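You operate a simulated robot arm through the tools that you are given. There is no shell and no other tool. Be economical: measure what you need, move in short steps, check, and stop when the job is done.

You run a simulated robot arm. Do the job below in one go: nothing can be reset, and whatever is moved stays where it is left.

Task
Push strips on both long edges of the turntable's pane, then pad it.
Fine: the tan pad lies on the glass; leave the turntable at TWO and the purple slider back.

It is judged by the outcome, as a careful person would: the job done as asked, and still so three seconds after it is handed in. It fails if anything else is knocked over, pushed out of place, dropped, spilled or broken.

Robot
A 6-joint arm with a two-finger parallel gripper, fixed in place. Base frame: the origin is at the foot of the arm, x ahead of it, y to its left, z up; the work surface is at about z = 0. Units: mm, degrees, N and s.
With the tool pointing down near the work surface it reaches from about 180 to 460 mm from the base axis. Its first joint turns from -70.0 to 70.0 degrees. Payload 1.9 kg.
Tool frame: the origin (TCP) lies between the finger pads and is the grasp point; the fingertips stand 23 mm ahead of it; z points along the fingers, y is the line along which they close. The gripper opens to 94 mm. The fingers are 38 mm wide and 10 mm thick; the gripper's body (54 by 96 mm) begins 39 mm behind the TCP.
Orientation is that of the tool frame in the base frame, as a unit quaternion [w, x, y, z]. With the fingers straight down and closing along the base's y, the tool's x points along the base's -x, its y along +y and its z along -z.

Tools
- The arm moves only by the tool step_arm. Its argument "plan" is a list of rows, each an object (a shift or turn left out is 0, a gripper value left out holds the last) with "angular": the turn, a rotation vector about the tool's x, y, z in units of 45 degrees (1.0 is 45 degrees), a list of three; "linear": the shift along the tool's x, y, z in units of 200 mm (1.0 is 200 mm), a list of three; "hand": the opening, from 0 (shut) to 1 (fully open). In form: [{"angular": [rx, ry, rz], "linear": [x, y, z], "hand": hand}, ...]. A call has 1 to 8 rows; each row is the pose to reach, as a shift and turn from the pose commanded when the call began, along the tool's axes at that moment. A call with a number of a shift or a turn outside -1 to 1 is refused whole. Each row takes 0.2 s and may step no farther than 50 mm and 8.6 degrees from the row before; otherwise, or with a gripper value out of range, the whole call is refused. Where a pose cannot be reached the arm comes as near as it can. A force on the tool above 70 N (or 10 N above the force at the start of the call, whichever is more), or a blocked arm, ends the call early, and 0.2 s more pass. The fingers move at their own pace (about 108 mm/s each) and stop on an object; they squeeze with about 25 N. The grip force told is the motor's: it shows also when the fingers shut on nothing. Time passes only in rows, and 0.2 s behind the last, so rows that repeat a pose let the fingers close. It gives the time, the measured TCP pose, the force on the tool (base axes), the opening and the grip force at its end, in the units of the frame above (readings bear some noise), with the torque about the TCP (base axes, N m) and any sound that the robot's microphone picked up.
- Cameras (640 x 400 px; columns grow to the right, rows downward): "scene" is fixed at [70.1, 302.3, 442.4]; the picture's right is [-0.69, -0.73, 0.00], its down [-0.27, 0.26, -0.93] and it looks along [0.67, -0.64, -0.38] (base axes); focal length 235 px, centre (320, 200). "wrist" rides on the gripper at [87, 16, -74] in the tool frame; the picture's right is [-0.18, 0.98, 0.00], its down [-0.58, -0.11, -0.81] and it looks along [-0.79, -0.15, 0.59] (tool axes); focal length 243 px, centre (320, 200). There is no depth. A picture from a camera that has moved, and an enlarged one, comes with that camera's place and axes in the base frame and with its lens. The place of the scene camera against the robot may be out by one fixed shift of up to 18 mm in any direction.
- capture(camera): a new picture of that camera. It takes no simulated time.
- zoom(camera, box): a new picture of the part [left, top, right, bottom] of that camera's present view, enlarged. It takes no simulated time.
- finish_job(): hands the job in; it is judged then, once.

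Go step by step. Nothing tells you positions but the pictures and the camera data: compare them with the known pose of the tool, close in by small moves and look again before you grip or let go. The budget is 120 turns and 68 pictures, counting those below and the enlarged ones. Unless the task says otherwise, let go and move clear before handing in, and close with one line.

The tools are called after ">>>" as a command line: name --argument value ..., lists and objects as JSON in quotes. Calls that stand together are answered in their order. step_arm: Moves the arm, as the interface text tells. Its arguments: {"type":"object","properties":{"plan":{"type":"array"}},"required":["plan"]} The other tools are called the same way: capture (camera) takes a picture; zoom (camera, box) takes an enlarged picture of a part of a camera's view; finish_job () hands the job in.

At the start:

```text
time_s: 0.0
tool_pos: [302.9, 30.1, 352.4]
ee_rot: [-0.001, -0.001, 1.0, 0.001]
contact_force: [0.8, 1.1, 0.1]
wrist_torque: [0.02, -0.01, 0.03]
grip_width: 94.0
grip_force: 0.1
```

scene: 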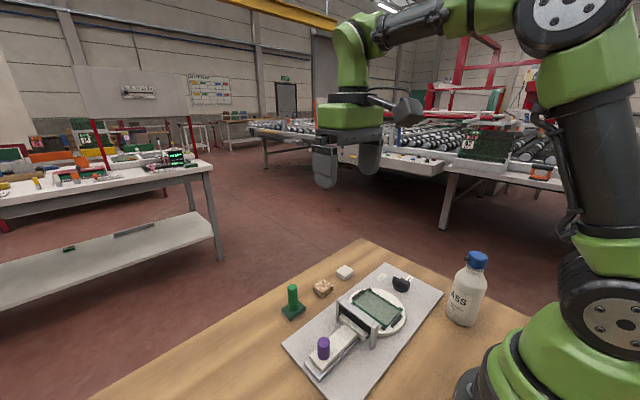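
wrist: 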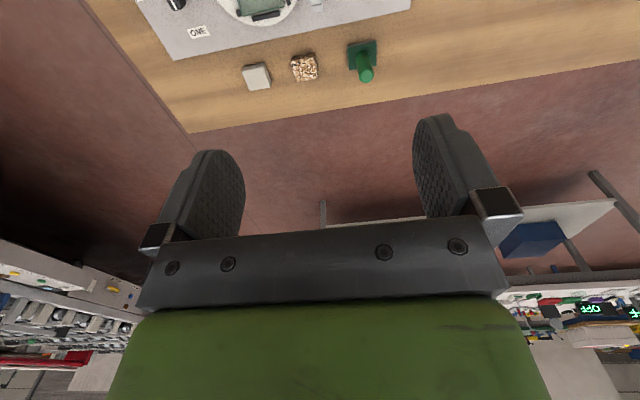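

I'll look closely at the turntable fixture on the table before moving.

>>> zoom --camera "scene" --box '[270, 240, 510, 400]'

>>> zoom --camera "scene" --box '[330, 260, 430, 340]'

>>> zoom --camera "wrist" --box '[120, 0, 440, 140]'

```text
2.50 times, centred on (390, 320) of scene
camera zoom: at [70.1, 302.3, 442.4], right [-0.69, -0.73, 0.0], down [-0.27, 0.26, -0.93], along [0.67, -0.64, -0.38], focal length 588 px, centre (145, -100)
```

zoom: 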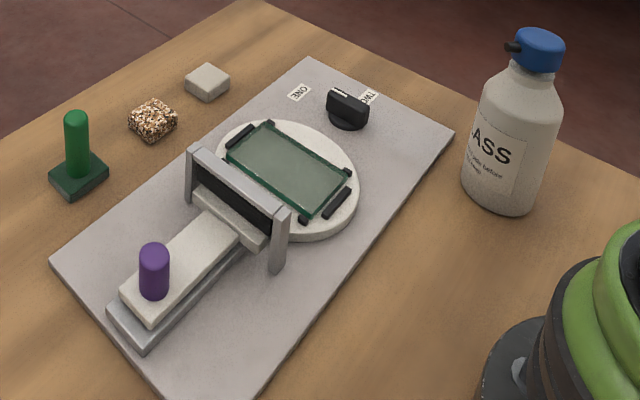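

```text
5.00 times, centred on (380, 300) of scene
camera zoom: at [70.1, 302.3, 442.4], right [-0.69, -0.73, 0.0], down [-0.27, 0.26, -0.93], along [0.67, -0.64, -0.38], focal length 1175 px, centre (20, -300)
```

zoom: 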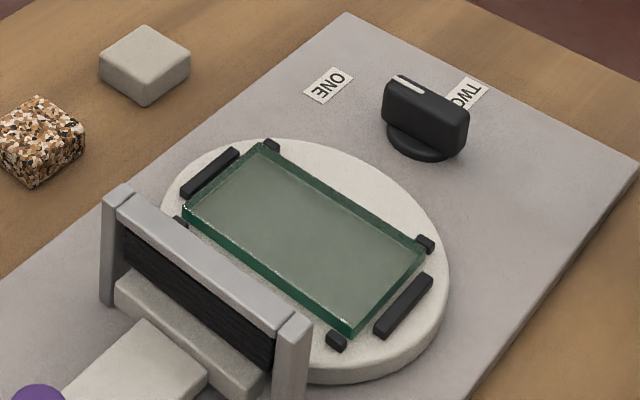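

```text
2.00 times, centred on (280, 70) of wrist
camera zoom: at [216.4, 44.4, 426.3], right [0.18, 0.98, 0.0], down [0.58, -0.11, 0.81], along [0.79, -0.15, -0.59], focal length 485 px, centre (400, 460)
```

zoom: 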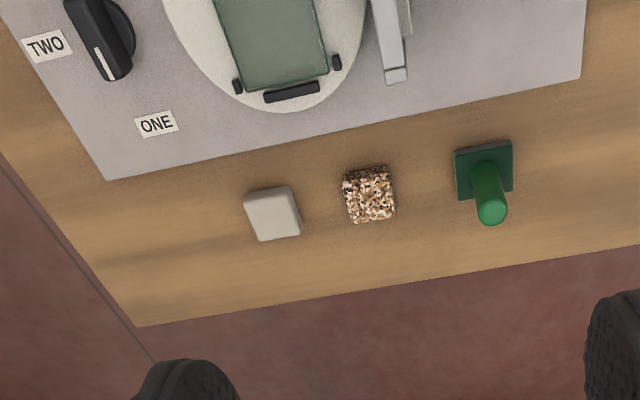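

The fixture lies ahead of the arm: slider at about (266,107), turntable around (258,-50), knob pointing to ONE. I'll tilt the wrist camera to look straight down and measure.

>>> step_arm --plan '[{"angular": [0, 0.167, 0], "linear": [0, -0.05, 0.05]}, {"angular": [0, 0.333, 0], "linear": [0, -0.1, 0.1]}, {"angular": [0, 0.5, 0], "linear": [0, -0.15, 0.15]}, {"angular": [0, 0.667, 0], "linear": [0, -0.2, 0.2]}]'

>>> capture --camera "wrist"

```text
time_s: 1.0
tool_pos: [302.7, -11.5, 311.9]
ee_rot: [-0.259, -0.001, 0.966, 0.001]
contact_force: [-0.7, 0.6, -0.7]
wrist_torque: [0.0, 0.0, -0.04]
grip_width: 94.0
grip_force: 0.0
```

```text
62 pictures are left
camera wrist: at [265.8, 4.1, 419.0], right [0.16, 0.98, -0.09], down [0.91, -0.11, 0.41], along [0.39, -0.15, -0.91], focal length 243 px, centre (320, 200)
```

wrist: 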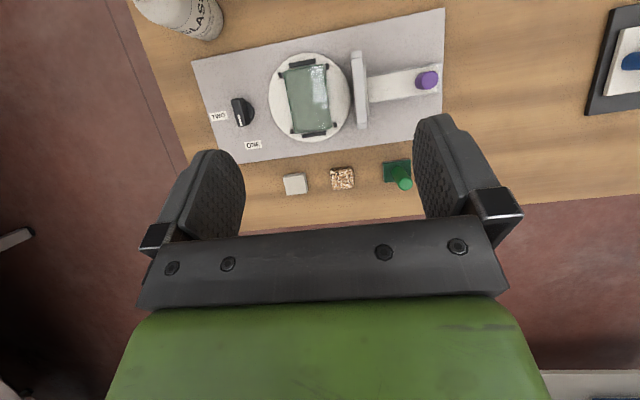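

>>> zoom --camera "wrist" --box '[180, 0, 340, 100]'

>>> zoom --camera "wrist" --box '[190, 100, 350, 200]'

>>> zoom --camera "wrist" --box '[310, 30, 470, 130]'

```text
4.00 times, centred on (260, 50) of wrist
camera zoom: at [265.8, 4.1, 419.0], right [0.16, 0.98, -0.09], down [0.91, -0.11, 0.41], along [0.39, -0.15, -0.91], focal length 970 px, centre (560, 800)
```

zoom: 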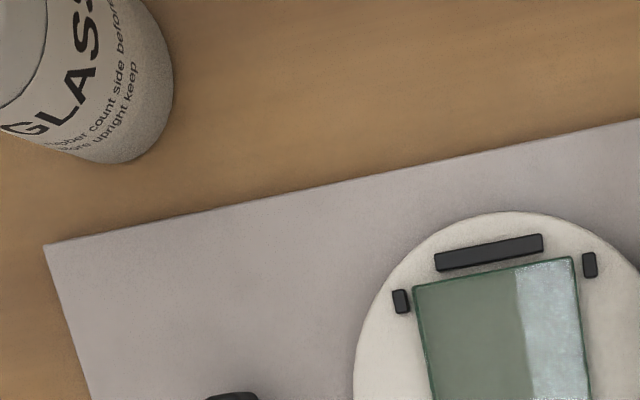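

```text
4.00 times, centred on (270, 150) of wrist
camera zoom: at [265.8, 4.1, 419.0], right [0.16, 0.98, -0.09], down [0.91, -0.11, 0.41], along [0.39, -0.15, -0.91], focal length 970 px, centre (520, 400)
```

zoom: 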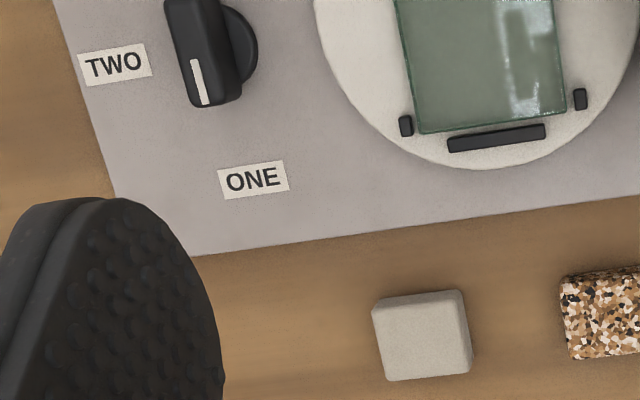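

```text
4.00 times, centred on (390, 80) of wrist
camera zoom: at [265.8, 4.1, 419.0], right [0.16, 0.98, -0.09], down [0.91, -0.11, 0.41], along [0.39, -0.15, -0.91], focal length 970 px, centre (40, 680)
```

zoom: 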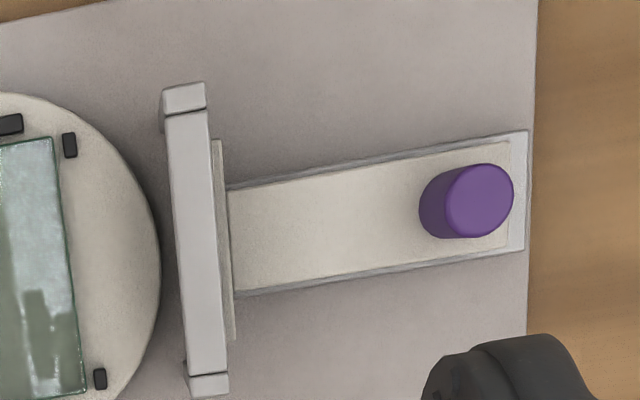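

The board is square to the base: the slider axis is at x≈269, the handle near (269,107), the knob at (270,-154), and the speckled tan cork pad sits in front of it. I'll level the tool above the handle and then yaw it.

>>> step_arm --plan '[{"angular": [0, -0.167, 0], "linear": [0, 0.15, 0]}, {"angular": [0, -0.333, 0], "linear": [0, 0.3, 0]}, {"angular": [0, -0.5, 0], "linear": [0, 0.45, 0]}, {"angular": [0, -0.6667, 0], "linear": [0, 0.59, 0]}]'

>>> step_arm --plan '[{"angular": [0, 0, 0.182], "linear": [0.02, 0, 0.08]}, {"angular": [0, 0, 0.364], "linear": [0.04, 0, 0.16]}, {"angular": [0, 0, 0.545], "linear": [0.06, 0, 0.24]}, {"angular": [0, 0, 0.727], "linear": [0.08, 0, 0.32]}, {"angular": [0, 0, 0.909], "linear": [0.1, 0, 0.4]}, {"angular": [0, 0, 1.0], "linear": [0.12, 0, 0.48]}, {"angular": [0, 0, 1.0], "linear": [0.165, 0, 0.56]}]'

>>> step_arm --plan '[{"angular": [0, 0, 0.182]}, {"angular": [0, 0, 0.364]}, {"angular": [0, 0, 0.545]}, {"angular": [0, 0, 0.727]}, {"angular": [0, 0, 0.909]}, {"angular": [0, 0, 1.0]}]'

>>> capture --camera "wrist"

>>> capture --camera "scene"

```text
time_s: 2.0
tool_pos: [303.2, 108.0, 313.5]
ee_rot: [0.001, 0.0, 1.0, 0.001]
contact_force: [-1.3, -0.7, 0.0]
wrist_torque: [0.03, -0.01, 0.01]
grip_width: 94.0
grip_force: 0.0
```

```text
time_s: 3.6
tool_pos: [269.2, 107.6, 201.5]
ee_rot: [0.001, 0.382, 0.924, 0.0]
contact_force: [-0.2, 0.7, 0.2]
wrist_torque: [0.03, 0.0, 0.0]
grip_width: 94.1
grip_force: 0.1
```

```text
time_s: 5.0
tool_pos: [269.6, 108.3, 201.5]
ee_rot: [-0.001, 0.707, 0.707, 0.001]
contact_force: [-0.1, -0.4, 0.2]
wrist_torque: [-0.01, 0.0, 0.0]
grip_width: 93.8
grip_force: 0.0
```

```text
58 pictures are left
camera wrist: at [286.4, 192.8, 274.6], right [0.98, -0.19, 0.0], down [-0.11, -0.58, 0.81], along [-0.15, -0.79, -0.59], focal length 243 px, centre (320, 200)
```

wrist: 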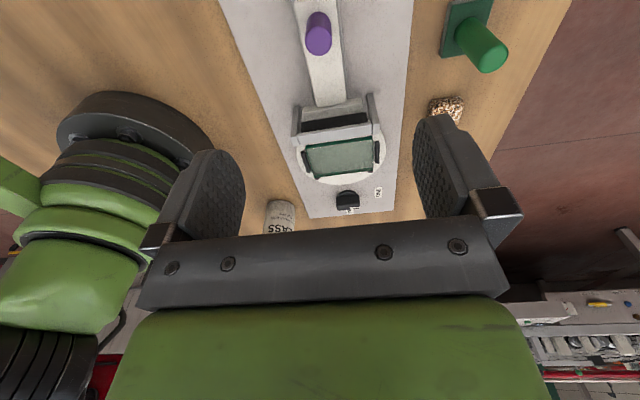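

```text
57 pictures are left
```

scene: 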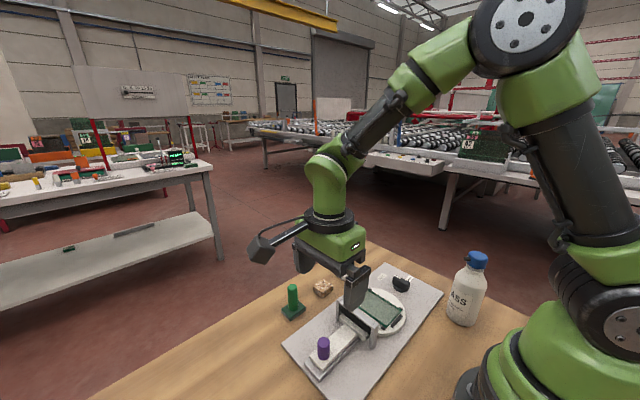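

>>> zoom --camera "wrist" --box '[270, 0, 390, 75]'

>>> zoom --camera "wrist" --box '[270, 80, 430, 220]'

```text
5.33 times, centred on (330, 38) of wrist
camera zoom: at [286.4, 192.8, 274.6], right [0.98, -0.19, 0.0], down [-0.11, -0.58, 0.81], along [-0.15, -0.79, -0.59], focal length 1294 px, centre (267, 1067)
```

zoom: 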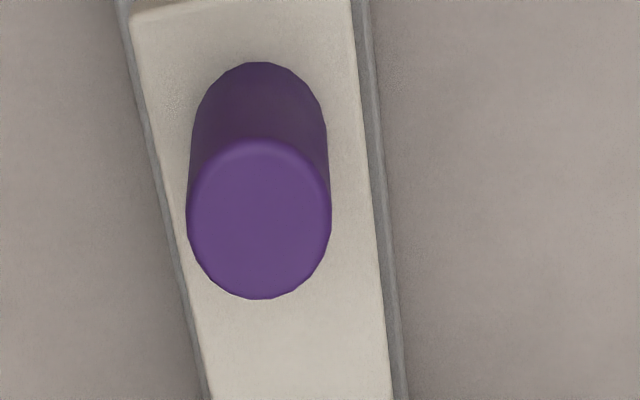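

```text
2.86 times, centred on (350, 150) of wrist
camera zoom: at [286.4, 192.8, 274.6], right [0.98, -0.19, 0.0], down [-0.11, -0.58, 0.81], along [-0.15, -0.79, -0.59], focal length 693 px, centre (234, 343)
```

zoom: 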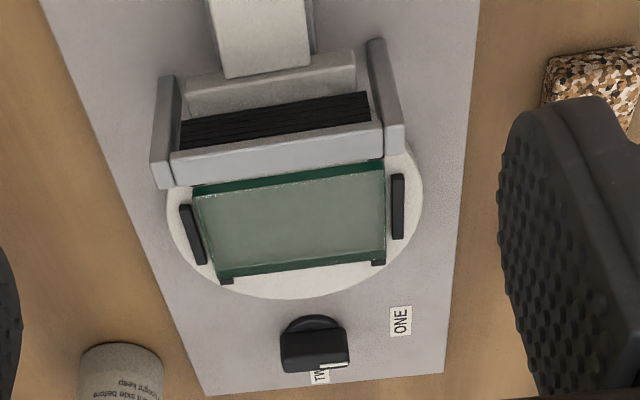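

The handle is a post about 22 mm wide, with its axis at (270,113), its top at z≈56 and the slider surface at about 19; the strip magazine is in the gate at y≈22. I'll lower onto it with open fingers and then grip.

>>> step_arm --plan '[{"linear": [0.0235, 0.003, 0.2]}, {"linear": [0.0235, 0.003, 0.4]}, {"linear": [0.0235, 0.003, 0.6]}, {"linear": [0.0235, 0.003, 0.7]}, {"linear": [0.0235, 0.003, 0.77]}]'

>>> capture --camera "wrist"

>>> zoom --camera "scene" --box '[260, 240, 440, 400]'

```text
time_s: 6.2
tool_pos: [269.3, 113.4, 46.8]
ee_rot: [0.0, 0.707, 0.707, 0.002]
contact_force: [0.6, -1.3, 0.4]
wrist_torque: [-0.02, 0.0, -0.01]
grip_width: 94.0
grip_force: 0.0
```

```text
54 pictures are left
camera wrist: at [285.8, 198.1, 120.5], right [0.98, -0.18, 0.0], down [-0.11, -0.58, 0.81], along [-0.15, -0.79, -0.59], focal length 243 px, centre (320, 200)
```

wrist: 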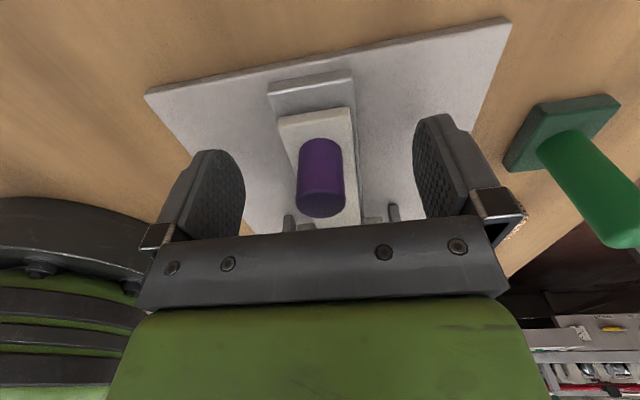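

```text
2.50 times, centred on (350, 320) of scene
camera zoom: at [70.1, 302.3, 442.4], right [-0.69, -0.73, 0.0], down [-0.27, 0.26, -0.93], along [0.67, -0.64, -0.38], focal length 588 px, centre (245, -100)
```

zoom: 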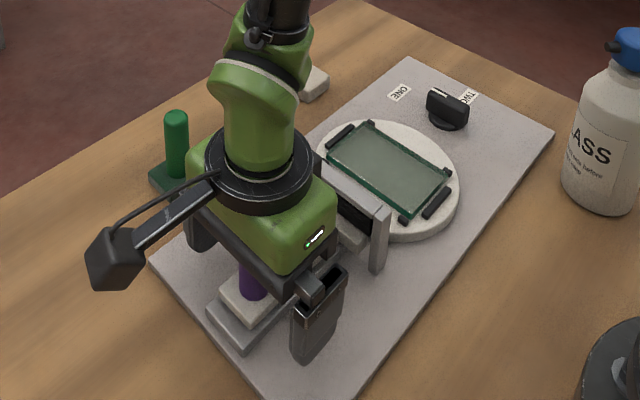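

The handle is between the fingers, so I'll close.

>>> step_arm --plan '[{"hand": 0.15}, {"hand": 0.15}, {"hand": 0.1}, {"hand": 0.1}]'

```text
time_s: 7.2
tool_pos: [270.4, 112.7, 47.2]
ee_rot: [-0.001, 0.706, 0.708, 0.002]
contact_force: [14.6, -0.4, -19.3]
wrist_torque: [0.11, -0.32, -0.22]
grip_width: 33.8
grip_force: 45.2
```

The fingers stopped at 34 mm, wider than the post, so they may be clamping the slider block instead. I'll look.

>>> capture --camera "wrist"

>>> zoom --camera "scene" --box '[300, 320, 400, 400]'

```text
52 pictures are left
camera wrist: at [286.2, 198.1, 120.7], right [0.98, -0.18, 0.0], down [-0.11, -0.58, 0.8], along [-0.15, -0.79, -0.59], focal length 243 px, centre (320, 200)
```

wrist: 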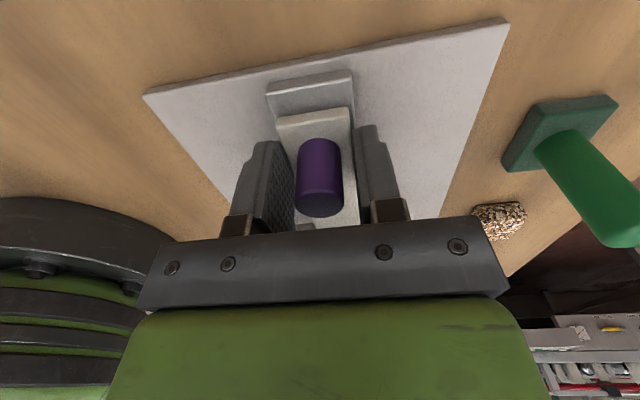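

```text
5.00 times, centred on (350, 360) of scene
camera zoom: at [70.1, 302.3, 442.4], right [-0.69, -0.73, 0.0], down [-0.27, 0.26, -0.93], along [0.67, -0.64, -0.38], focal length 1175 px, centre (170, -600)
```

zoom: 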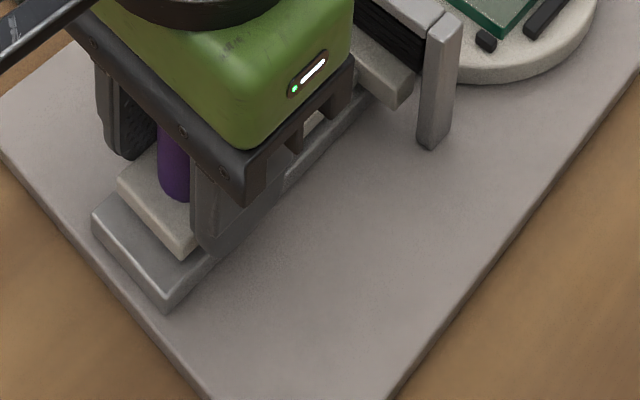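

They're on the slider block's sides. I'll open, lift 10 mm, and close on the post.

>>> step_arm --plan '[{"hand": 0.6}, {"hand": 0.6, "linear": [0, 0, -0.025]}, {"hand": 0.6, "linear": [0, 0, -0.05]}, {"hand": 0.15, "linear": [0, 0, -0.05]}, {"hand": 0.15, "linear": [0, 0, -0.05]}, {"hand": 0.15, "linear": [0, 0, -0.05]}, {"hand": 0.15, "linear": [0, 0, -0.05]}]'

>>> capture --camera "wrist"

```text
time_s: 8.8
tool_pos: [270.3, 113.0, 57.9]
ee_rot: [-0.001, 0.707, 0.707, 0.001]
contact_force: [3.3, -1.0, -1.7]
wrist_torque: [-0.05, 0.56, 0.0]
grip_width: 21.4
grip_force: 45.4
```

```text
50 pictures are left
camera wrist: at [286.5, 198.2, 130.7], right [0.98, -0.18, 0.0], down [-0.11, -0.58, 0.81], along [-0.15, -0.79, -0.59], focal length 243 px, centre (320, 200)
```

wrist: 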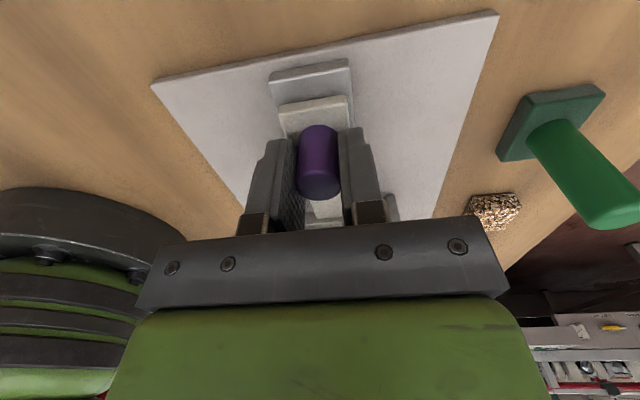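

The post is gripped at 21 mm, so I'll push toward the pane (-y) in small steps, watching the force.

>>> step_arm --plan '[{"linear": [-0.025, 0, 0]}, {"linear": [-0.05, 0, 0]}, {"linear": [-0.075, 0, 0]}, {"linear": [-0.1, 0, 0]}, {"linear": [-0.125, 0, 0]}, {"linear": [-0.15, 0, 0]}]'

>>> zoom --camera "scene" --box '[290, 260, 430, 380]'

```text
time_s: 10.2
tool_pos: [271.5, 82.7, 57.4]
ee_rot: [-0.001, 0.706, 0.708, 0.001]
contact_force: [-6.6, 0.8, 22.7]
wrist_torque: [-0.07, 0.58, 0.06]
grip_width: 21.0
grip_force: 45.1
```

```text
3.33 times, centred on (360, 320) of scene
camera zoom: at [70.1, 302.3, 442.4], right [-0.69, -0.73, 0.0], down [-0.27, 0.26, -0.93], along [0.67, -0.64, -0.38], focal length 784 px, centre (187, -200)
```

zoom: 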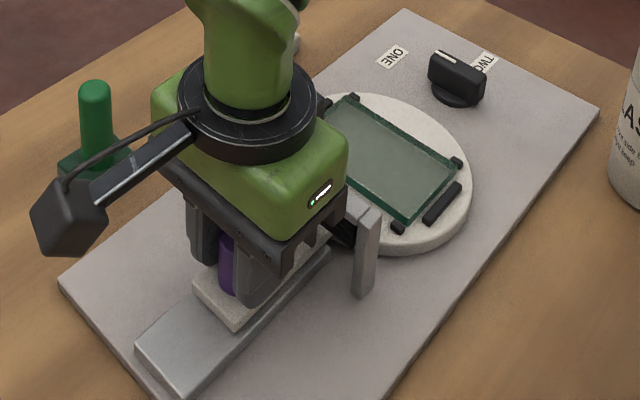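

It's sliding freely. I'll continue in smaller steps.

>>> step_arm --plan '[{"linear": [-0.025, 0, 0]}, {"linear": [-0.05, 0, 0]}, {"linear": [-0.07, 0, 0]}, {"linear": [-0.09, 0, 0]}]'

>>> zoom --camera "scene" --box '[290, 260, 430, 380]'

>>> capture --camera "wrist"

```text
time_s: 11.2
tool_pos: [270.2, 66.2, 56.8]
ee_rot: [-0.001, 0.706, 0.708, 0.001]
contact_force: [-3.0, 38.9, -3.3]
wrist_torque: [0.3, 0.65, 0.0]
grip_width: 21.8
grip_force: 44.8
```

```text
3.33 times, centred on (360, 320) of scene
camera zoom: at [70.1, 302.3, 442.4], right [-0.69, -0.73, 0.0], down [-0.27, 0.26, -0.93], along [0.67, -0.64, -0.38], focal length 784 px, centre (187, -200)
```

zoom: 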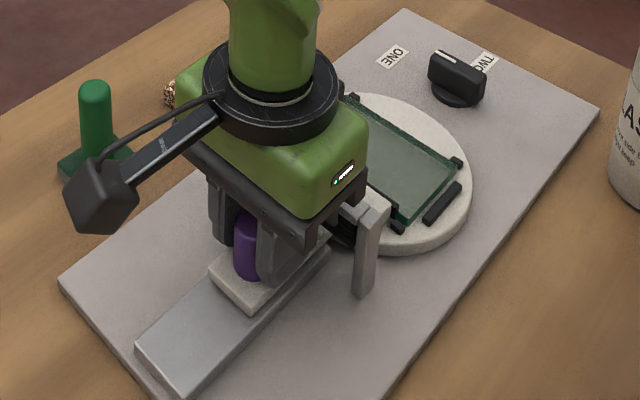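

```text
47 pictures are left
camera wrist: at [286.3, 150.4, 130.0], right [0.98, -0.18, 0.0], down [-0.11, -0.58, 0.8], along [-0.15, -0.79, -0.59], focal length 243 px, centre (320, 200)
```

wrist: 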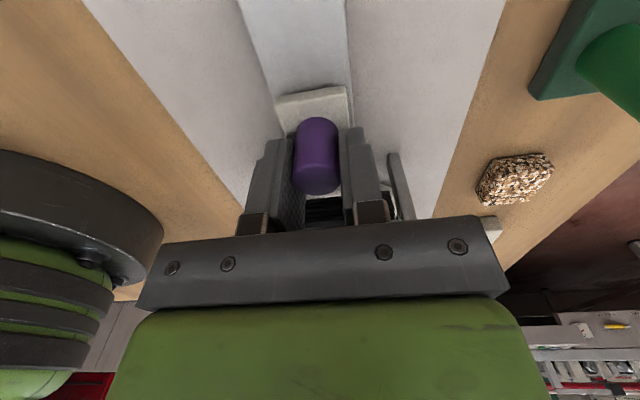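

Resistance of 39 N at y=66: the strip appears to meet the pane. I'll press a few mm more to seat it.

>>> step_arm --plan '[{"linear": [-0.01, 0, 0]}, {"linear": [-0.02, 0, 0]}, {"linear": [-0.02, 0, 0]}]'

>>> zoom --camera "scene" --box '[340, 270, 420, 330]'

```text
time_s: 12.0
tool_pos: [269.6, 61.6, 57.9]
ee_rot: [0.0, 0.707, 0.708, 0.001]
contact_force: [-10.5, 38.8, -2.9]
wrist_torque: [0.33, -0.52, 0.12]
grip_width: 21.3
grip_force: 44.5
```

```text
6.67 times, centred on (380, 300) of scene
camera zoom: at [70.1, 302.2, 442.4], right [-0.69, -0.73, 0.0], down [-0.27, 0.26, -0.93], along [0.67, -0.64, -0.38], focal length 1567 px, centre (-80, -467)
```

zoom: 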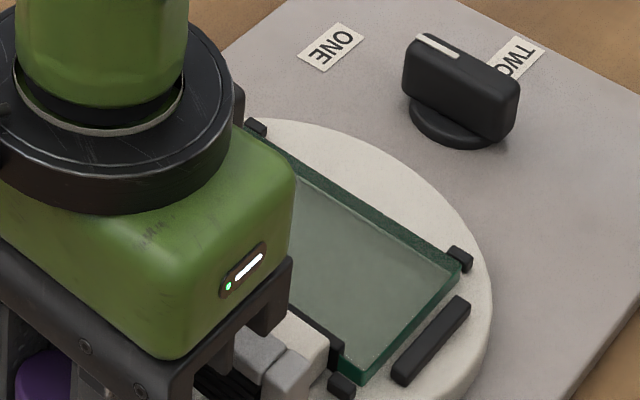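

>>> zoom --camera "wrist" --box '[220, 70, 420, 240]'

```text
2.35 times, centred on (320, 155) of wrist
camera zoom: at [286.4, 146.0, 130.2], right [0.98, -0.18, 0.0], down [-0.11, -0.58, 0.81], along [-0.15, -0.79, -0.59], focal length 571 px, centre (320, 306)
```

zoom: 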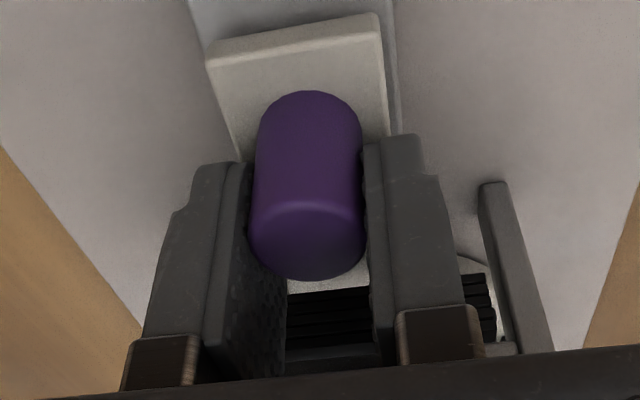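

The slider seems to have reached a firm stop while the fingers slipped a little along the post. Before pulling back, I'll release and rise to check whether the strip is seated.

>>> step_arm --plan '[{"hand": 0.5}, {"hand": 0.5}, {"hand": 0.5, "linear": [0, 0, -0.2]}, {"hand": 0.5, "linear": [0.1, 0, -0.4]}, {"hand": 0.5, "linear": [0.2, 0, -0.6]}, {"hand": 0.5, "linear": [0.2, 0, -0.6]}]'

>>> zoom --camera "wrist" --box '[260, 0, 420, 130]'

>>> zoom --camera "scene" --box '[330, 260, 430, 340]'

```text
time_s: 13.4
tool_pos: [269.2, 99.8, 179.0]
ee_rot: [-0.001, 0.707, 0.707, 0.001]
contact_force: [-0.1, 0.0, 0.7]
wrist_torque: [0.03, -0.03, 0.01]
grip_width: 47.0
grip_force: 0.0
```

```text
3.08 times, centred on (340, 65) of wrist
camera zoom: at [286.6, 185.6, 251.8], right [0.98, -0.18, 0.0], down [-0.11, -0.58, 0.81], along [-0.15, -0.79, -0.59], focal length 746 px, centre (258, 615)
```

zoom: 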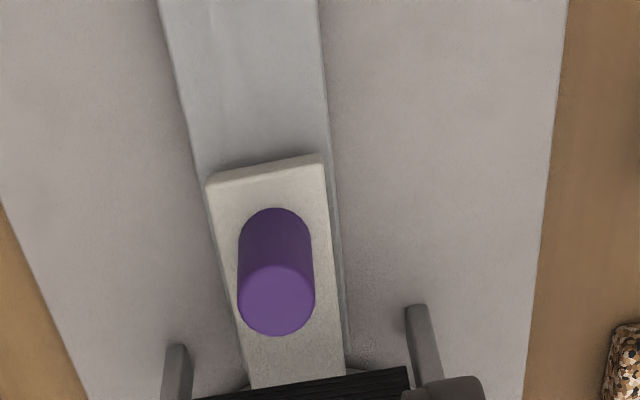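

```text
5.00 times, centred on (380, 300) of scene
camera zoom: at [70.1, 302.3, 442.4], right [-0.69, -0.73, 0.0], down [-0.27, 0.26, -0.93], along [0.67, -0.64, -0.38], focal length 1175 px, centre (20, -300)
```

zoom: 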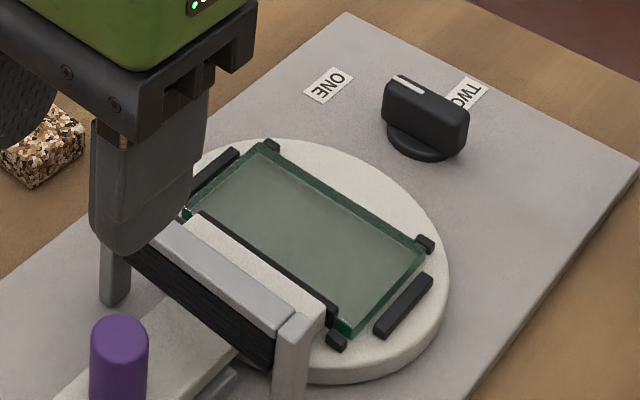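

>>> zoom --camera "scene" --box '[355, 295, 405, 332]'

```text
10.81 times, centred on (380, 314) of scene
camera zoom: at [70.1, 302.3, 442.4], right [-0.69, -0.73, 0.0], down [-0.27, 0.26, -0.93], along [0.67, -0.64, -0.38], focal length 2541 px, centre (-329, -1027)
```

zoom: 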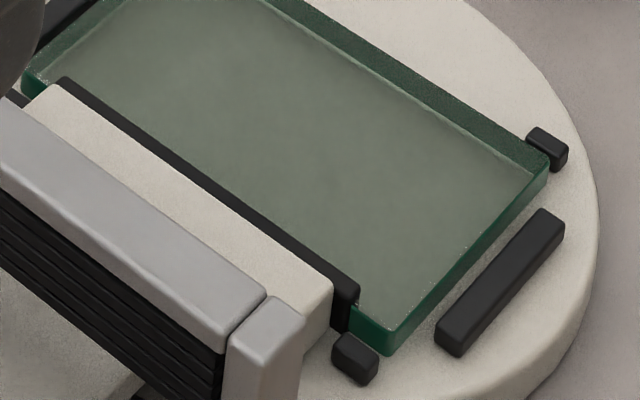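

The strip is touching the glass edge, with the slider at y≈70. To be sure it's seated I'll nudge the post from behind with closed fingers, which can't slip.

>>> step_arm --plan '[{"hand": 0, "linear": [0.06, 0, 0]}, {"hand": 0, "linear": [0.06, 0, 0.2]}, {"hand": 0, "linear": [0.06, 0, 0.4]}, {"hand": 0, "linear": [0.06, 0, 0.6]}, {"hand": 0, "linear": [0.04, 0, 0.6]}, {"hand": 0, "linear": [0.02, 0, 0.6]}, {"hand": 0, "linear": [0.005, 0, 0.6]}]'

```text
time_s: 15.0
tool_pos: [270.7, 103.0, 57.2]
ee_rot: [-0.001, 0.707, 0.708, 0.001]
contact_force: [-4.1, 22.1, -7.3]
wrist_torque: [0.16, 0.08, -0.07]
grip_width: 0.0
grip_force: 25.1
```

>>> step_arm --plan '[{"linear": [-0.01, 0, 0]}, {"linear": [-0.02, 0, 0]}]'

```text
time_s: 15.5
tool_pos: [269.7, 102.0, 57.5]
ee_rot: [0.0, 0.705, 0.709, 0.003]
contact_force: [-4.0, 20.7, -3.0]
wrist_torque: [0.07, -0.1, -0.07]
grip_width: 0.0
grip_force: 25.3
stopped in row 2: the force on the tool passed its limit at 78 N (the readings are from after the stop); the commanded pose is now the measured one
```

It peaked at 78 N without moving, so that's a hard stop and the strip is seated. I'll regrip the post and pull it back.

>>> step_arm --plan '[{"hand": 0, "linear": [0.02, 0, 0]}, {"hand": 0.5, "linear": [0.02, 0, -0.2]}, {"hand": 0.5, "linear": [-0.06, 0, -0.25]}, {"hand": 0.5, "linear": [-0.15, 0, -0.25]}, {"hand": 0.5, "linear": [-0.155, 0, -0.1]}, {"hand": 0.5, "linear": [-0.155, 0, 0]}, {"hand": 0.15, "linear": [-0.155, 0, 0]}, {"hand": 0.15, "linear": [-0.155, 0, 0]}]'

>>> step_arm --plan '[{"hand": 0.15}, {"linear": [0.04, 0, 0]}, {"linear": [0.08, 0, 0]}, {"linear": [0.12, 0, 0]}, {"linear": [0.16, 0, 0]}, {"linear": [0.19, 0, 0]}, {"linear": [0.21, 0, 0]}]'

>>> zoom --camera "scene" --box '[290, 260, 430, 380]'

```text
time_s: 17.3
tool_pos: [269.5, 70.7, 57.7]
ee_rot: [0.0, 0.706, 0.709, 0.002]
contact_force: [3.3, -0.2, 0.5]
wrist_torque: [0.05, 0.55, 0.01]
grip_width: 21.3
grip_force: 45.1
```

```text
time_s: 18.9
tool_pos: [270.1, 113.5, 56.8]
ee_rot: [-0.001, 0.706, 0.709, 0.002]
contact_force: [10.7, -0.4, -26.2]
wrist_torque: [0.13, 0.55, -0.05]
grip_width: 21.4
grip_force: 44.7
```

```text
3.33 times, centred on (360, 320) of scene
camera zoom: at [70.2, 302.3, 442.4], right [-0.69, -0.73, 0.0], down [-0.27, 0.26, -0.93], along [0.67, -0.64, -0.38], focal length 784 px, centre (187, -200)
```

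zoom: 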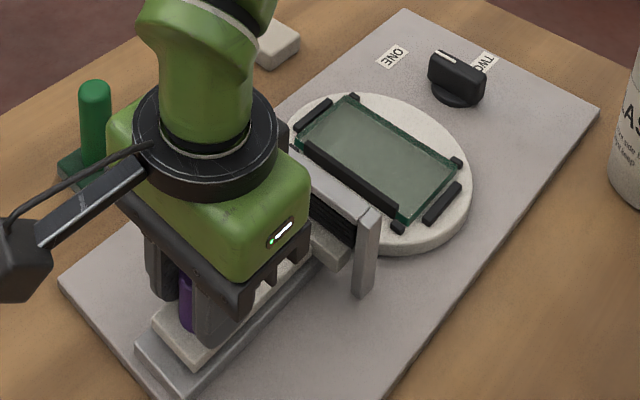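

The first strip is on the long edge and the slider is back. I'll release, rise, and travel toward the knob while yawing back.

>>> step_arm --plan '[{"hand": 0.5}, {"hand": 0.5}, {"hand": 0.5, "linear": [0, 0, -0.25]}, {"hand": 0.5, "linear": [-0.1, 0, -0.45]}, {"hand": 0.6, "linear": [-0.33, 0, -0.5]}, {"hand": 0.6, "linear": [-0.57, 0, -0.5]}, {"hand": 0.6, "linear": [-0.8, 0, -0.5]}, {"hand": 0.6, "linear": [-1.0, 0, -0.5]}]'

>>> step_arm --plan '[{"angular": [0, 0, -0.182], "linear": [-0.05, 0, 0]}, {"angular": [0, 0, -0.364], "linear": [-0.1, 0, 0]}, {"angular": [0, 0, -0.545], "linear": [-0.15, 0, 0]}, {"angular": [0, 0, -0.727], "linear": [-0.2, 0, 0]}, {"angular": [0, 0, -0.909], "linear": [-0.25, 0, 0]}, {"angular": [0, 0, -1.0], "linear": [-0.335, 0, 0]}]'

>>> step_arm --plan '[{"angular": [0, 0, -0.182]}, {"angular": [0, 0, -0.364]}, {"angular": [0, 0, -0.545]}, {"angular": [0, 0, -0.727]}, {"angular": [0, 0, -0.909]}, {"angular": [0, 0, -1.0]}]'

>>> capture --camera "wrist"

>>> capture --camera "scene"

```text
time_s: 20.7
tool_pos: [269.8, -89.4, 156.6]
ee_rot: [-0.001, 0.705, 0.709, 0.002]
contact_force: [-0.8, 0.6, 0.7]
wrist_torque: [0.0, 0.03, -0.01]
grip_width: 56.3
grip_force: 0.0
```

```text
time_s: 22.1
tool_pos: [271.0, -155.0, 156.3]
ee_rot: [-0.001, 0.379, 0.925, 0.003]
contact_force: [0.1, -0.1, 0.0]
wrist_torque: [-0.02, -0.02, -0.01]
grip_width: 56.6
grip_force: 0.1
```

```text
time_s: 23.5
tool_pos: [271.7, -154.4, 156.0]
ee_rot: [0.001, -0.004, 1.0, 0.001]
contact_force: [-1.0, -0.7, 0.2]
wrist_torque: [0.01, -0.03, -0.02]
grip_width: 56.2
grip_force: 0.0
```

```text
40 pictures are left
camera wrist: at [185.0, -140.2, 229.3], right [0.18, 0.98, 0.0], down [0.58, -0.11, 0.81], along [0.8, -0.14, -0.59], focal length 243 px, centre (320, 200)
```

wrist: 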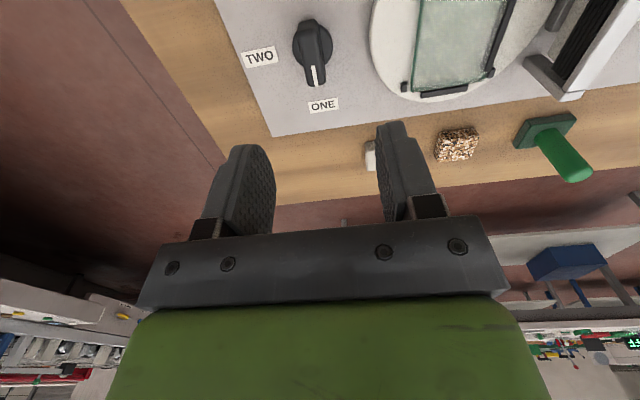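

```text
39 pictures are left
```

scene: 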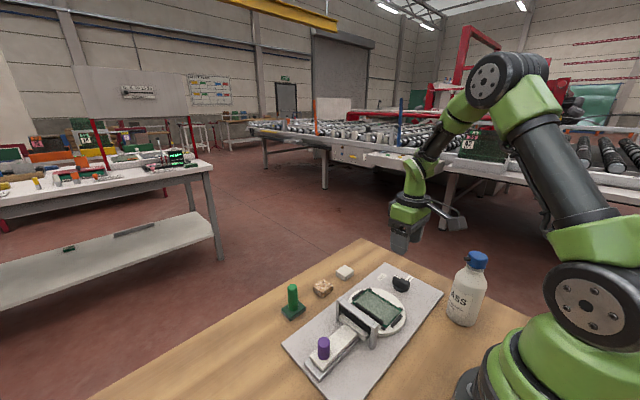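

>>> zoom --camera "wrist" --box '[230, 0, 390, 120]'

>>> zoom --camera "scene" --box '[350, 180, 510, 330]'

```text
3.33 times, centred on (310, 60) of wrist
camera zoom: at [185.0, -140.2, 229.3], right [0.18, 0.98, 0.0], down [0.58, -0.11, 0.81], along [0.8, -0.14, -0.59], focal length 809 px, centre (353, 667)
```

zoom: 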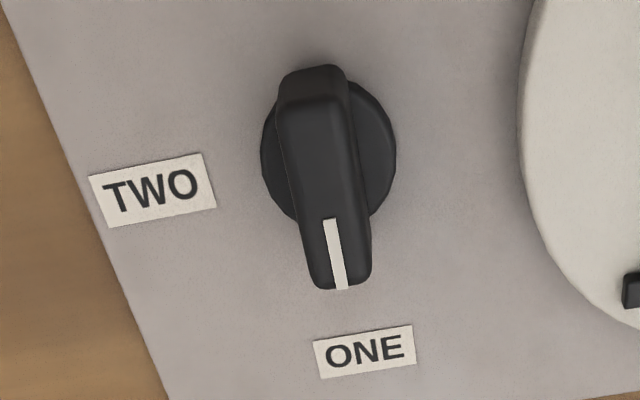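

```text
2.67 times, centred on (430, 255) of scene
camera zoom: at [70.1, 302.3, 442.4], right [-0.69, -0.73, 0.0], down [-0.27, 0.26, -0.93], along [0.67, -0.64, -0.38], focal length 627 px, centre (27, 53)
```

zoom: 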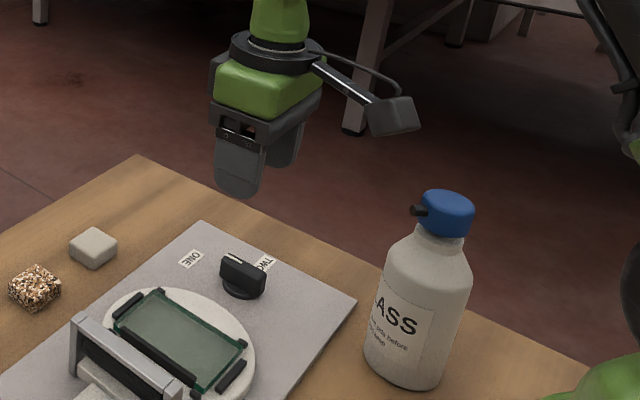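

The knob pivot is at (268,-160), its bar lies along x, and its top is at z≈31. The wrist camera would come close to the bottle with a vertical tool, so I'll tilt 20° to lift the camera clear and come down partway.

>>> step_arm --plan '[{"angular": [0, 0.15, 0], "linear": [0.018, -0.028, 0], "hand": 0.6}, {"angular": [0, 0.3, 0], "linear": [0.018, -0.028, 0]}, {"angular": [0, 0.444, 0], "linear": [0.018, -0.028, 0.1]}, {"angular": [0, 0.444, 0], "linear": [0.018, -0.028, 0.25]}, {"angular": [0, 0.444, 0], "linear": [0.018, -0.028, 0.38]}]'

>>> capture --camera "wrist"

>>> zoom --camera "scene" --box '[350, 200, 510, 330]'

```text
time_s: 24.7
tool_pos: [267.2, -160.0, 80.3]
ee_rot: [-0.173, -0.001, 0.985, 0.001]
contact_force: [-0.5, 0.4, -0.7]
wrist_torque: [0.04, -0.03, 0.03]
grip_width: 56.2
grip_force: 0.2
```

```text
36 pictures are left
camera wrist: at [211.7, -145.4, 178.2], right [0.17, 0.98, -0.06], down [0.82, -0.11, 0.56], along [0.54, -0.14, -0.83], focal length 243 px, centre (320, 200)
```

wrist: 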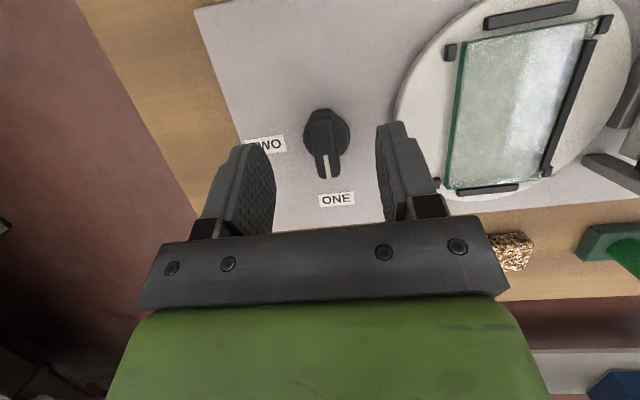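

```text
3.08 times, centred on (430, 265) of scene
camera zoom: at [70.1, 302.3, 442.4], right [-0.69, -0.73, 0.0], down [-0.27, 0.26, -0.93], along [0.67, -0.64, -0.38], focal length 723 px, centre (-18, 0)
```

zoom: 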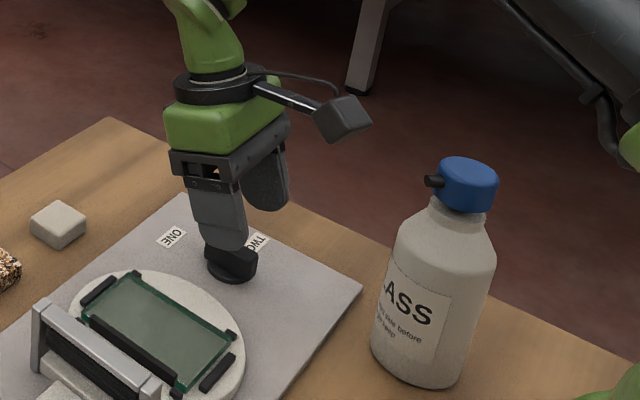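

The knob is centred between the fingers and the bottle is well clear. I'll descend and grip.

>>> step_arm --plan '[{"linear": [-0.027, 0, 0.075]}, {"linear": [-0.054, 0, 0.15]}, {"linear": [-0.054, 0, 0.15], "hand": 0.05}, {"linear": [-0.054, 0, 0.15], "hand": 0.05}, {"linear": [-0.054, 0, 0.15], "hand": 0.05}, {"linear": [-0.054, 0, 0.15], "hand": 0.05}]'

>>> capture --camera "wrist"

```text
time_s: 26.1
tool_pos: [267.0, -159.8, 48.0]
ee_rot: [-0.171, -0.003, 0.985, 0.001]
contact_force: [4.2, 3.8, -7.3]
wrist_torque: [-0.16, -0.31, -0.78]
grip_width: 15.7
grip_force: 45.1
```

```text
34 pictures are left
camera wrist: at [211.8, -145.4, 146.5], right [0.17, 0.98, -0.06], down [0.82, -0.11, 0.56], along [0.55, -0.14, -0.83], focal length 243 px, centre (320, 200)
```

wrist: 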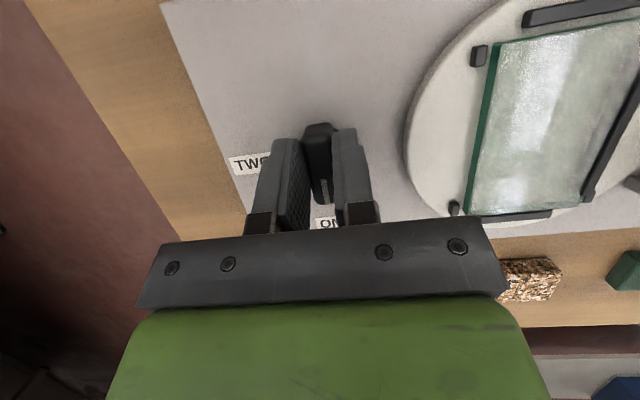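

The knob is gripped at 16 mm. I'll turn it clockwise about the vertical and check after the first part.

>>> step_arm --plan '[{"angular": [-0.0608, 0, 0.1671]}, {"angular": [-0.1216, 0, 0.3342]}, {"angular": [-0.1824, 0, 0.5013]}, {"angular": [-0.2432, 0, 0.6684]}]'

>>> zoom --camera "scene" --box '[330, 240, 450, 340]'

```text
time_s: 27.1
tool_pos: [269.3, -159.0, 48.7]
ee_rot: [-0.167, 0.272, 0.946, 0.051]
contact_force: [11.0, 31.6, -1.0]
wrist_torque: [-0.22, -1.01, 0.11]
grip_width: 15.7
grip_force: 45.2
```

```text
4.00 times, centred on (390, 290) of scene
camera zoom: at [70.1, 302.3, 442.4], right [-0.69, -0.73, 0.0], down [-0.27, 0.26, -0.93], along [0.67, -0.64, -0.38], focal length 940 px, centre (40, -160)
```

zoom: 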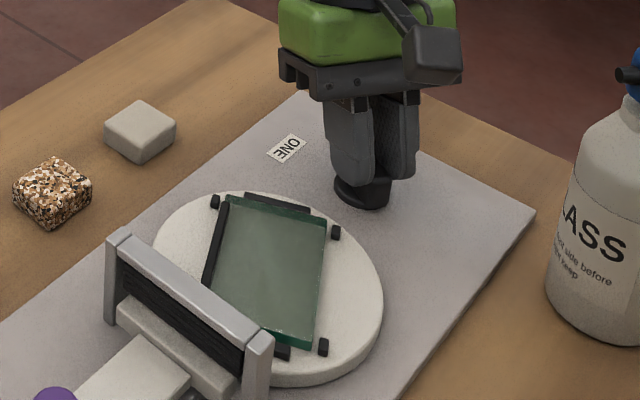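

The turntable turns with the knob at about twice the angle. I'll keep going, with a small shift to relieve the side load.

>>> step_arm --plan '[{"angular": [-0.0608, 0, 0.1671], "linear": [0.004, 0.007, 0.0015]}, {"angular": [-0.1216, 0, 0.3342], "linear": [0.005, 0.0085, 0.002]}, {"angular": [-0.1824, 0, 0.5013], "linear": [0.005, 0.0085, 0.002]}, {"angular": [-0.2432, 0, 0.6684], "linear": [0.005, 0.0085, 0.002]}]'

```text
time_s: 28.1
tool_pos: [268.5, -157.0, 48.6]
ee_rot: [-0.146, 0.52, 0.836, 0.095]
contact_force: [28.0, 22.2, -9.3]
wrist_torque: [-0.91, -0.87, 0.05]
grip_width: 16.1
grip_force: 44.4
```

>>> step_arm --plan '[{"angular": [-0.0608, 0, 0.1671], "linear": [0.001, 0.009, 0]}, {"angular": [-0.1216, 0, 0.3342], "linear": [0.001, 0.009, 0]}, {"angular": [-0.1976, 0, 0.543], "linear": [0.001, 0.009, 0]}]'

>>> zoom --camera "scene" --box '[330, 240, 450, 340]'

>>> capture --camera "wrist"

```text
refused: row 3 steps farther than a row can; nothing moved
```

```text
4.00 times, centred on (390, 290) of scene
camera zoom: at [70.1, 302.3, 442.4], right [-0.69, -0.73, 0.0], down [-0.27, 0.26, -0.93], along [0.67, -0.64, -0.38], focal length 940 px, centre (40, -160)
```

zoom: 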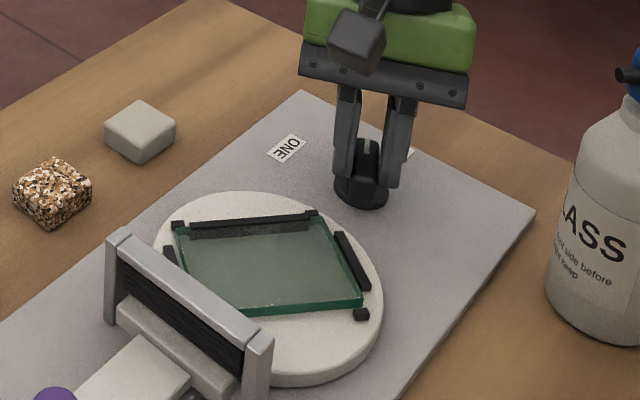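

```text
31 pictures are left
camera wrist: at [258.6, -101.8, 146.8], right [0.96, 0.28, -0.06], down [0.26, -0.79, 0.56], along [0.11, -0.55, -0.83], focal length 243 px, centre (320, 200)
```

wrist: 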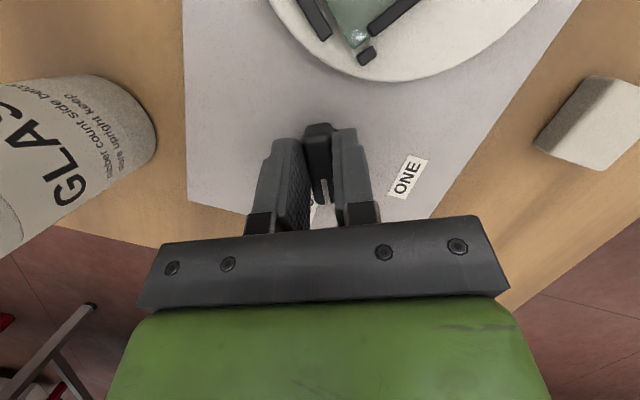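

>>> step_arm --plan '[{"angular": [-0.0608, 0, 0.1671], "linear": [0.001, 0.009, 0]}, {"angular": [-0.1216, 0, 0.3342], "linear": [0.001, 0.009, 0]}, {"angular": [-0.1824, 0, 0.5013], "linear": [0.001, 0.009, 0]}, {"angular": [-0.2, 0, 0.55], "linear": [0.001, 0.009, 0]}]'

>>> zoom --camera "scene" --box '[330, 240, 450, 340]'

```text
time_s: 29.1
tool_pos: [269.7, -156.8, 48.6]
ee_rot: [-0.121, 0.697, 0.696, 0.125]
contact_force: [34.9, 2.6, -11.6]
wrist_torque: [-0.19, -0.37, 0.54]
grip_width: 15.8
grip_force: 45.1
```

```text
4.00 times, centred on (390, 290) of scene
camera zoom: at [70.1, 302.2, 442.4], right [-0.69, -0.73, 0.0], down [-0.27, 0.26, -0.93], along [0.67, -0.64, -0.38], focal length 940 px, centre (40, -160)
```

zoom: 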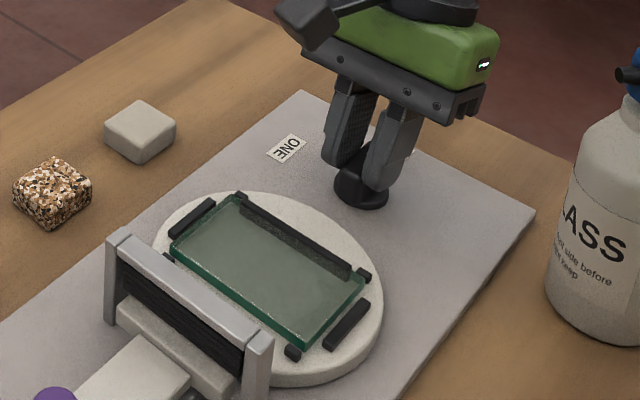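

The turntable is now about 180° round and the pane sits as before, with the stripped edge at the far side. I'll release, rise, and check the knob pointer.

>>> step_arm --plan '[{"hand": 0.5}, {"hand": 0.5}, {"linear": [0.068, 0, -0.188]}, {"linear": [0.137, 0, -0.376]}, {"linear": [0.171, 0, -0.47]}, {"linear": [0.171, 0, -0.47]}]'

>>> capture --camera "wrist"

>>> zoom --camera "scene" --box '[340, 260, 420, 330]'

```text
time_s: 30.5
tool_pos: [268.2, -156.9, 148.3]
ee_rot: [-0.123, 0.697, 0.695, 0.124]
contact_force: [0.3, -0.5, -0.1]
wrist_torque: [0.01, -0.02, -0.02]
grip_width: 47.0
grip_force: 0.0
```

```text
29 pictures are left
camera wrist: at [285.3, -103.1, 247.5], right [0.98, -0.17, -0.06], down [-0.11, -0.82, 0.56], along [-0.15, -0.54, -0.83], focal length 243 px, centre (320, 200)
```

wrist: 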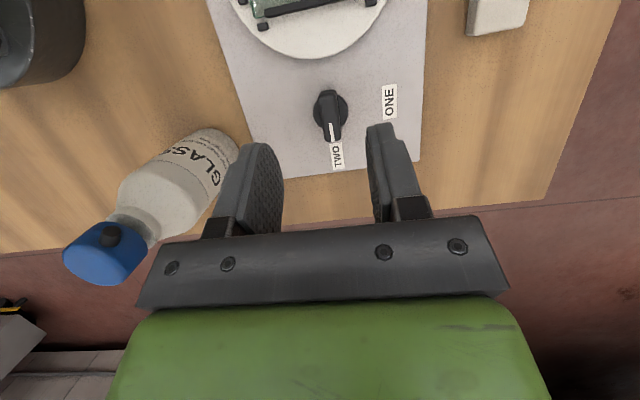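

```text
5.71 times, centred on (380, 295) of scene
camera zoom: at [70.1, 302.3, 442.4], right [-0.69, -0.73, 0.0], down [-0.27, 0.26, -0.93], along [0.67, -0.64, -0.38], focal length 1343 px, centre (-23, -343)
```

zoom: 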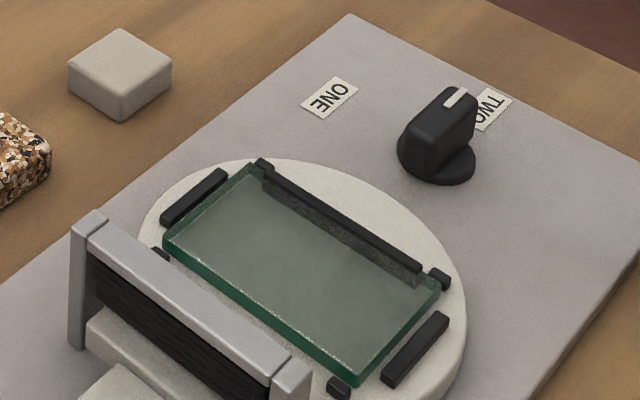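

The knob points to TWO. I'll level the tool and go back to the slider post for the second strip.

>>> step_arm --plan '[{"angular": [0, -0.15, 0]}, {"angular": [0, -0.3, 0]}, {"angular": [0, -0.444, 0]}]'

>>> step_arm --plan '[{"linear": [0.2, 0, 0]}, {"linear": [0.4, 0, 0]}, {"linear": [0.6, 0, 0]}, {"linear": [0.8, 0, 0]}, {"linear": [1.0, 0, 0]}]'

>>> step_arm --plan '[{"linear": [0.2, 0, 0]}, {"linear": [0.3505, 0.005, 0]}, {"linear": [0.3505, 0.005, 0.1]}]'

>>> capture --camera "wrist"

```text
time_s: 31.3
tool_pos: [269.0, -157.5, 148.0]
ee_rot: [0.001, 0.707, 0.707, 0.001]
contact_force: [0.2, 0.7, 0.2]
wrist_torque: [0.03, -0.03, 0.0]
grip_width: 47.2
grip_force: 0.0
```

```text
time_s: 32.5
tool_pos: [268.4, 43.5, 149.5]
ee_rot: [0.0, 0.708, 0.706, 0.003]
contact_force: [0.1, 0.5, -0.1]
wrist_torque: [0.01, -0.01, 0.01]
grip_width: 46.9
grip_force: 0.1
```

```text
time_s: 33.3
tool_pos: [270.7, 113.5, 128.8]
ee_rot: [-0.001, 0.708, 0.706, 0.001]
contact_force: [-0.7, -0.1, 0.9]
wrist_torque: [0.0, 0.05, 0.01]
grip_width: 46.9
grip_force: 0.1
```

```text
27 pictures are left
camera wrist: at [286.9, 198.7, 202.5], right [0.98, -0.19, 0.0], down [-0.11, -0.58, 0.8], along [-0.15, -0.79, -0.59], focal length 243 px, centre (320, 200)
```

wrist: 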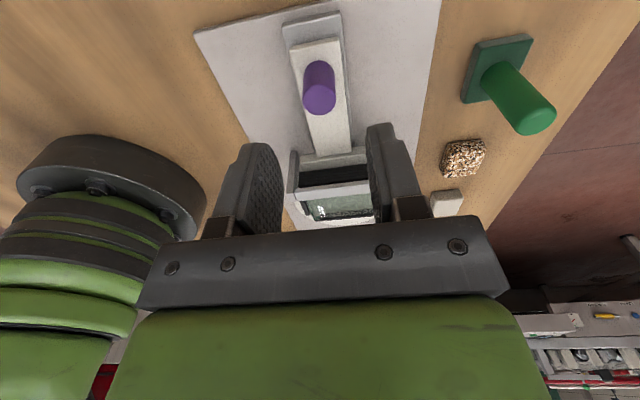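

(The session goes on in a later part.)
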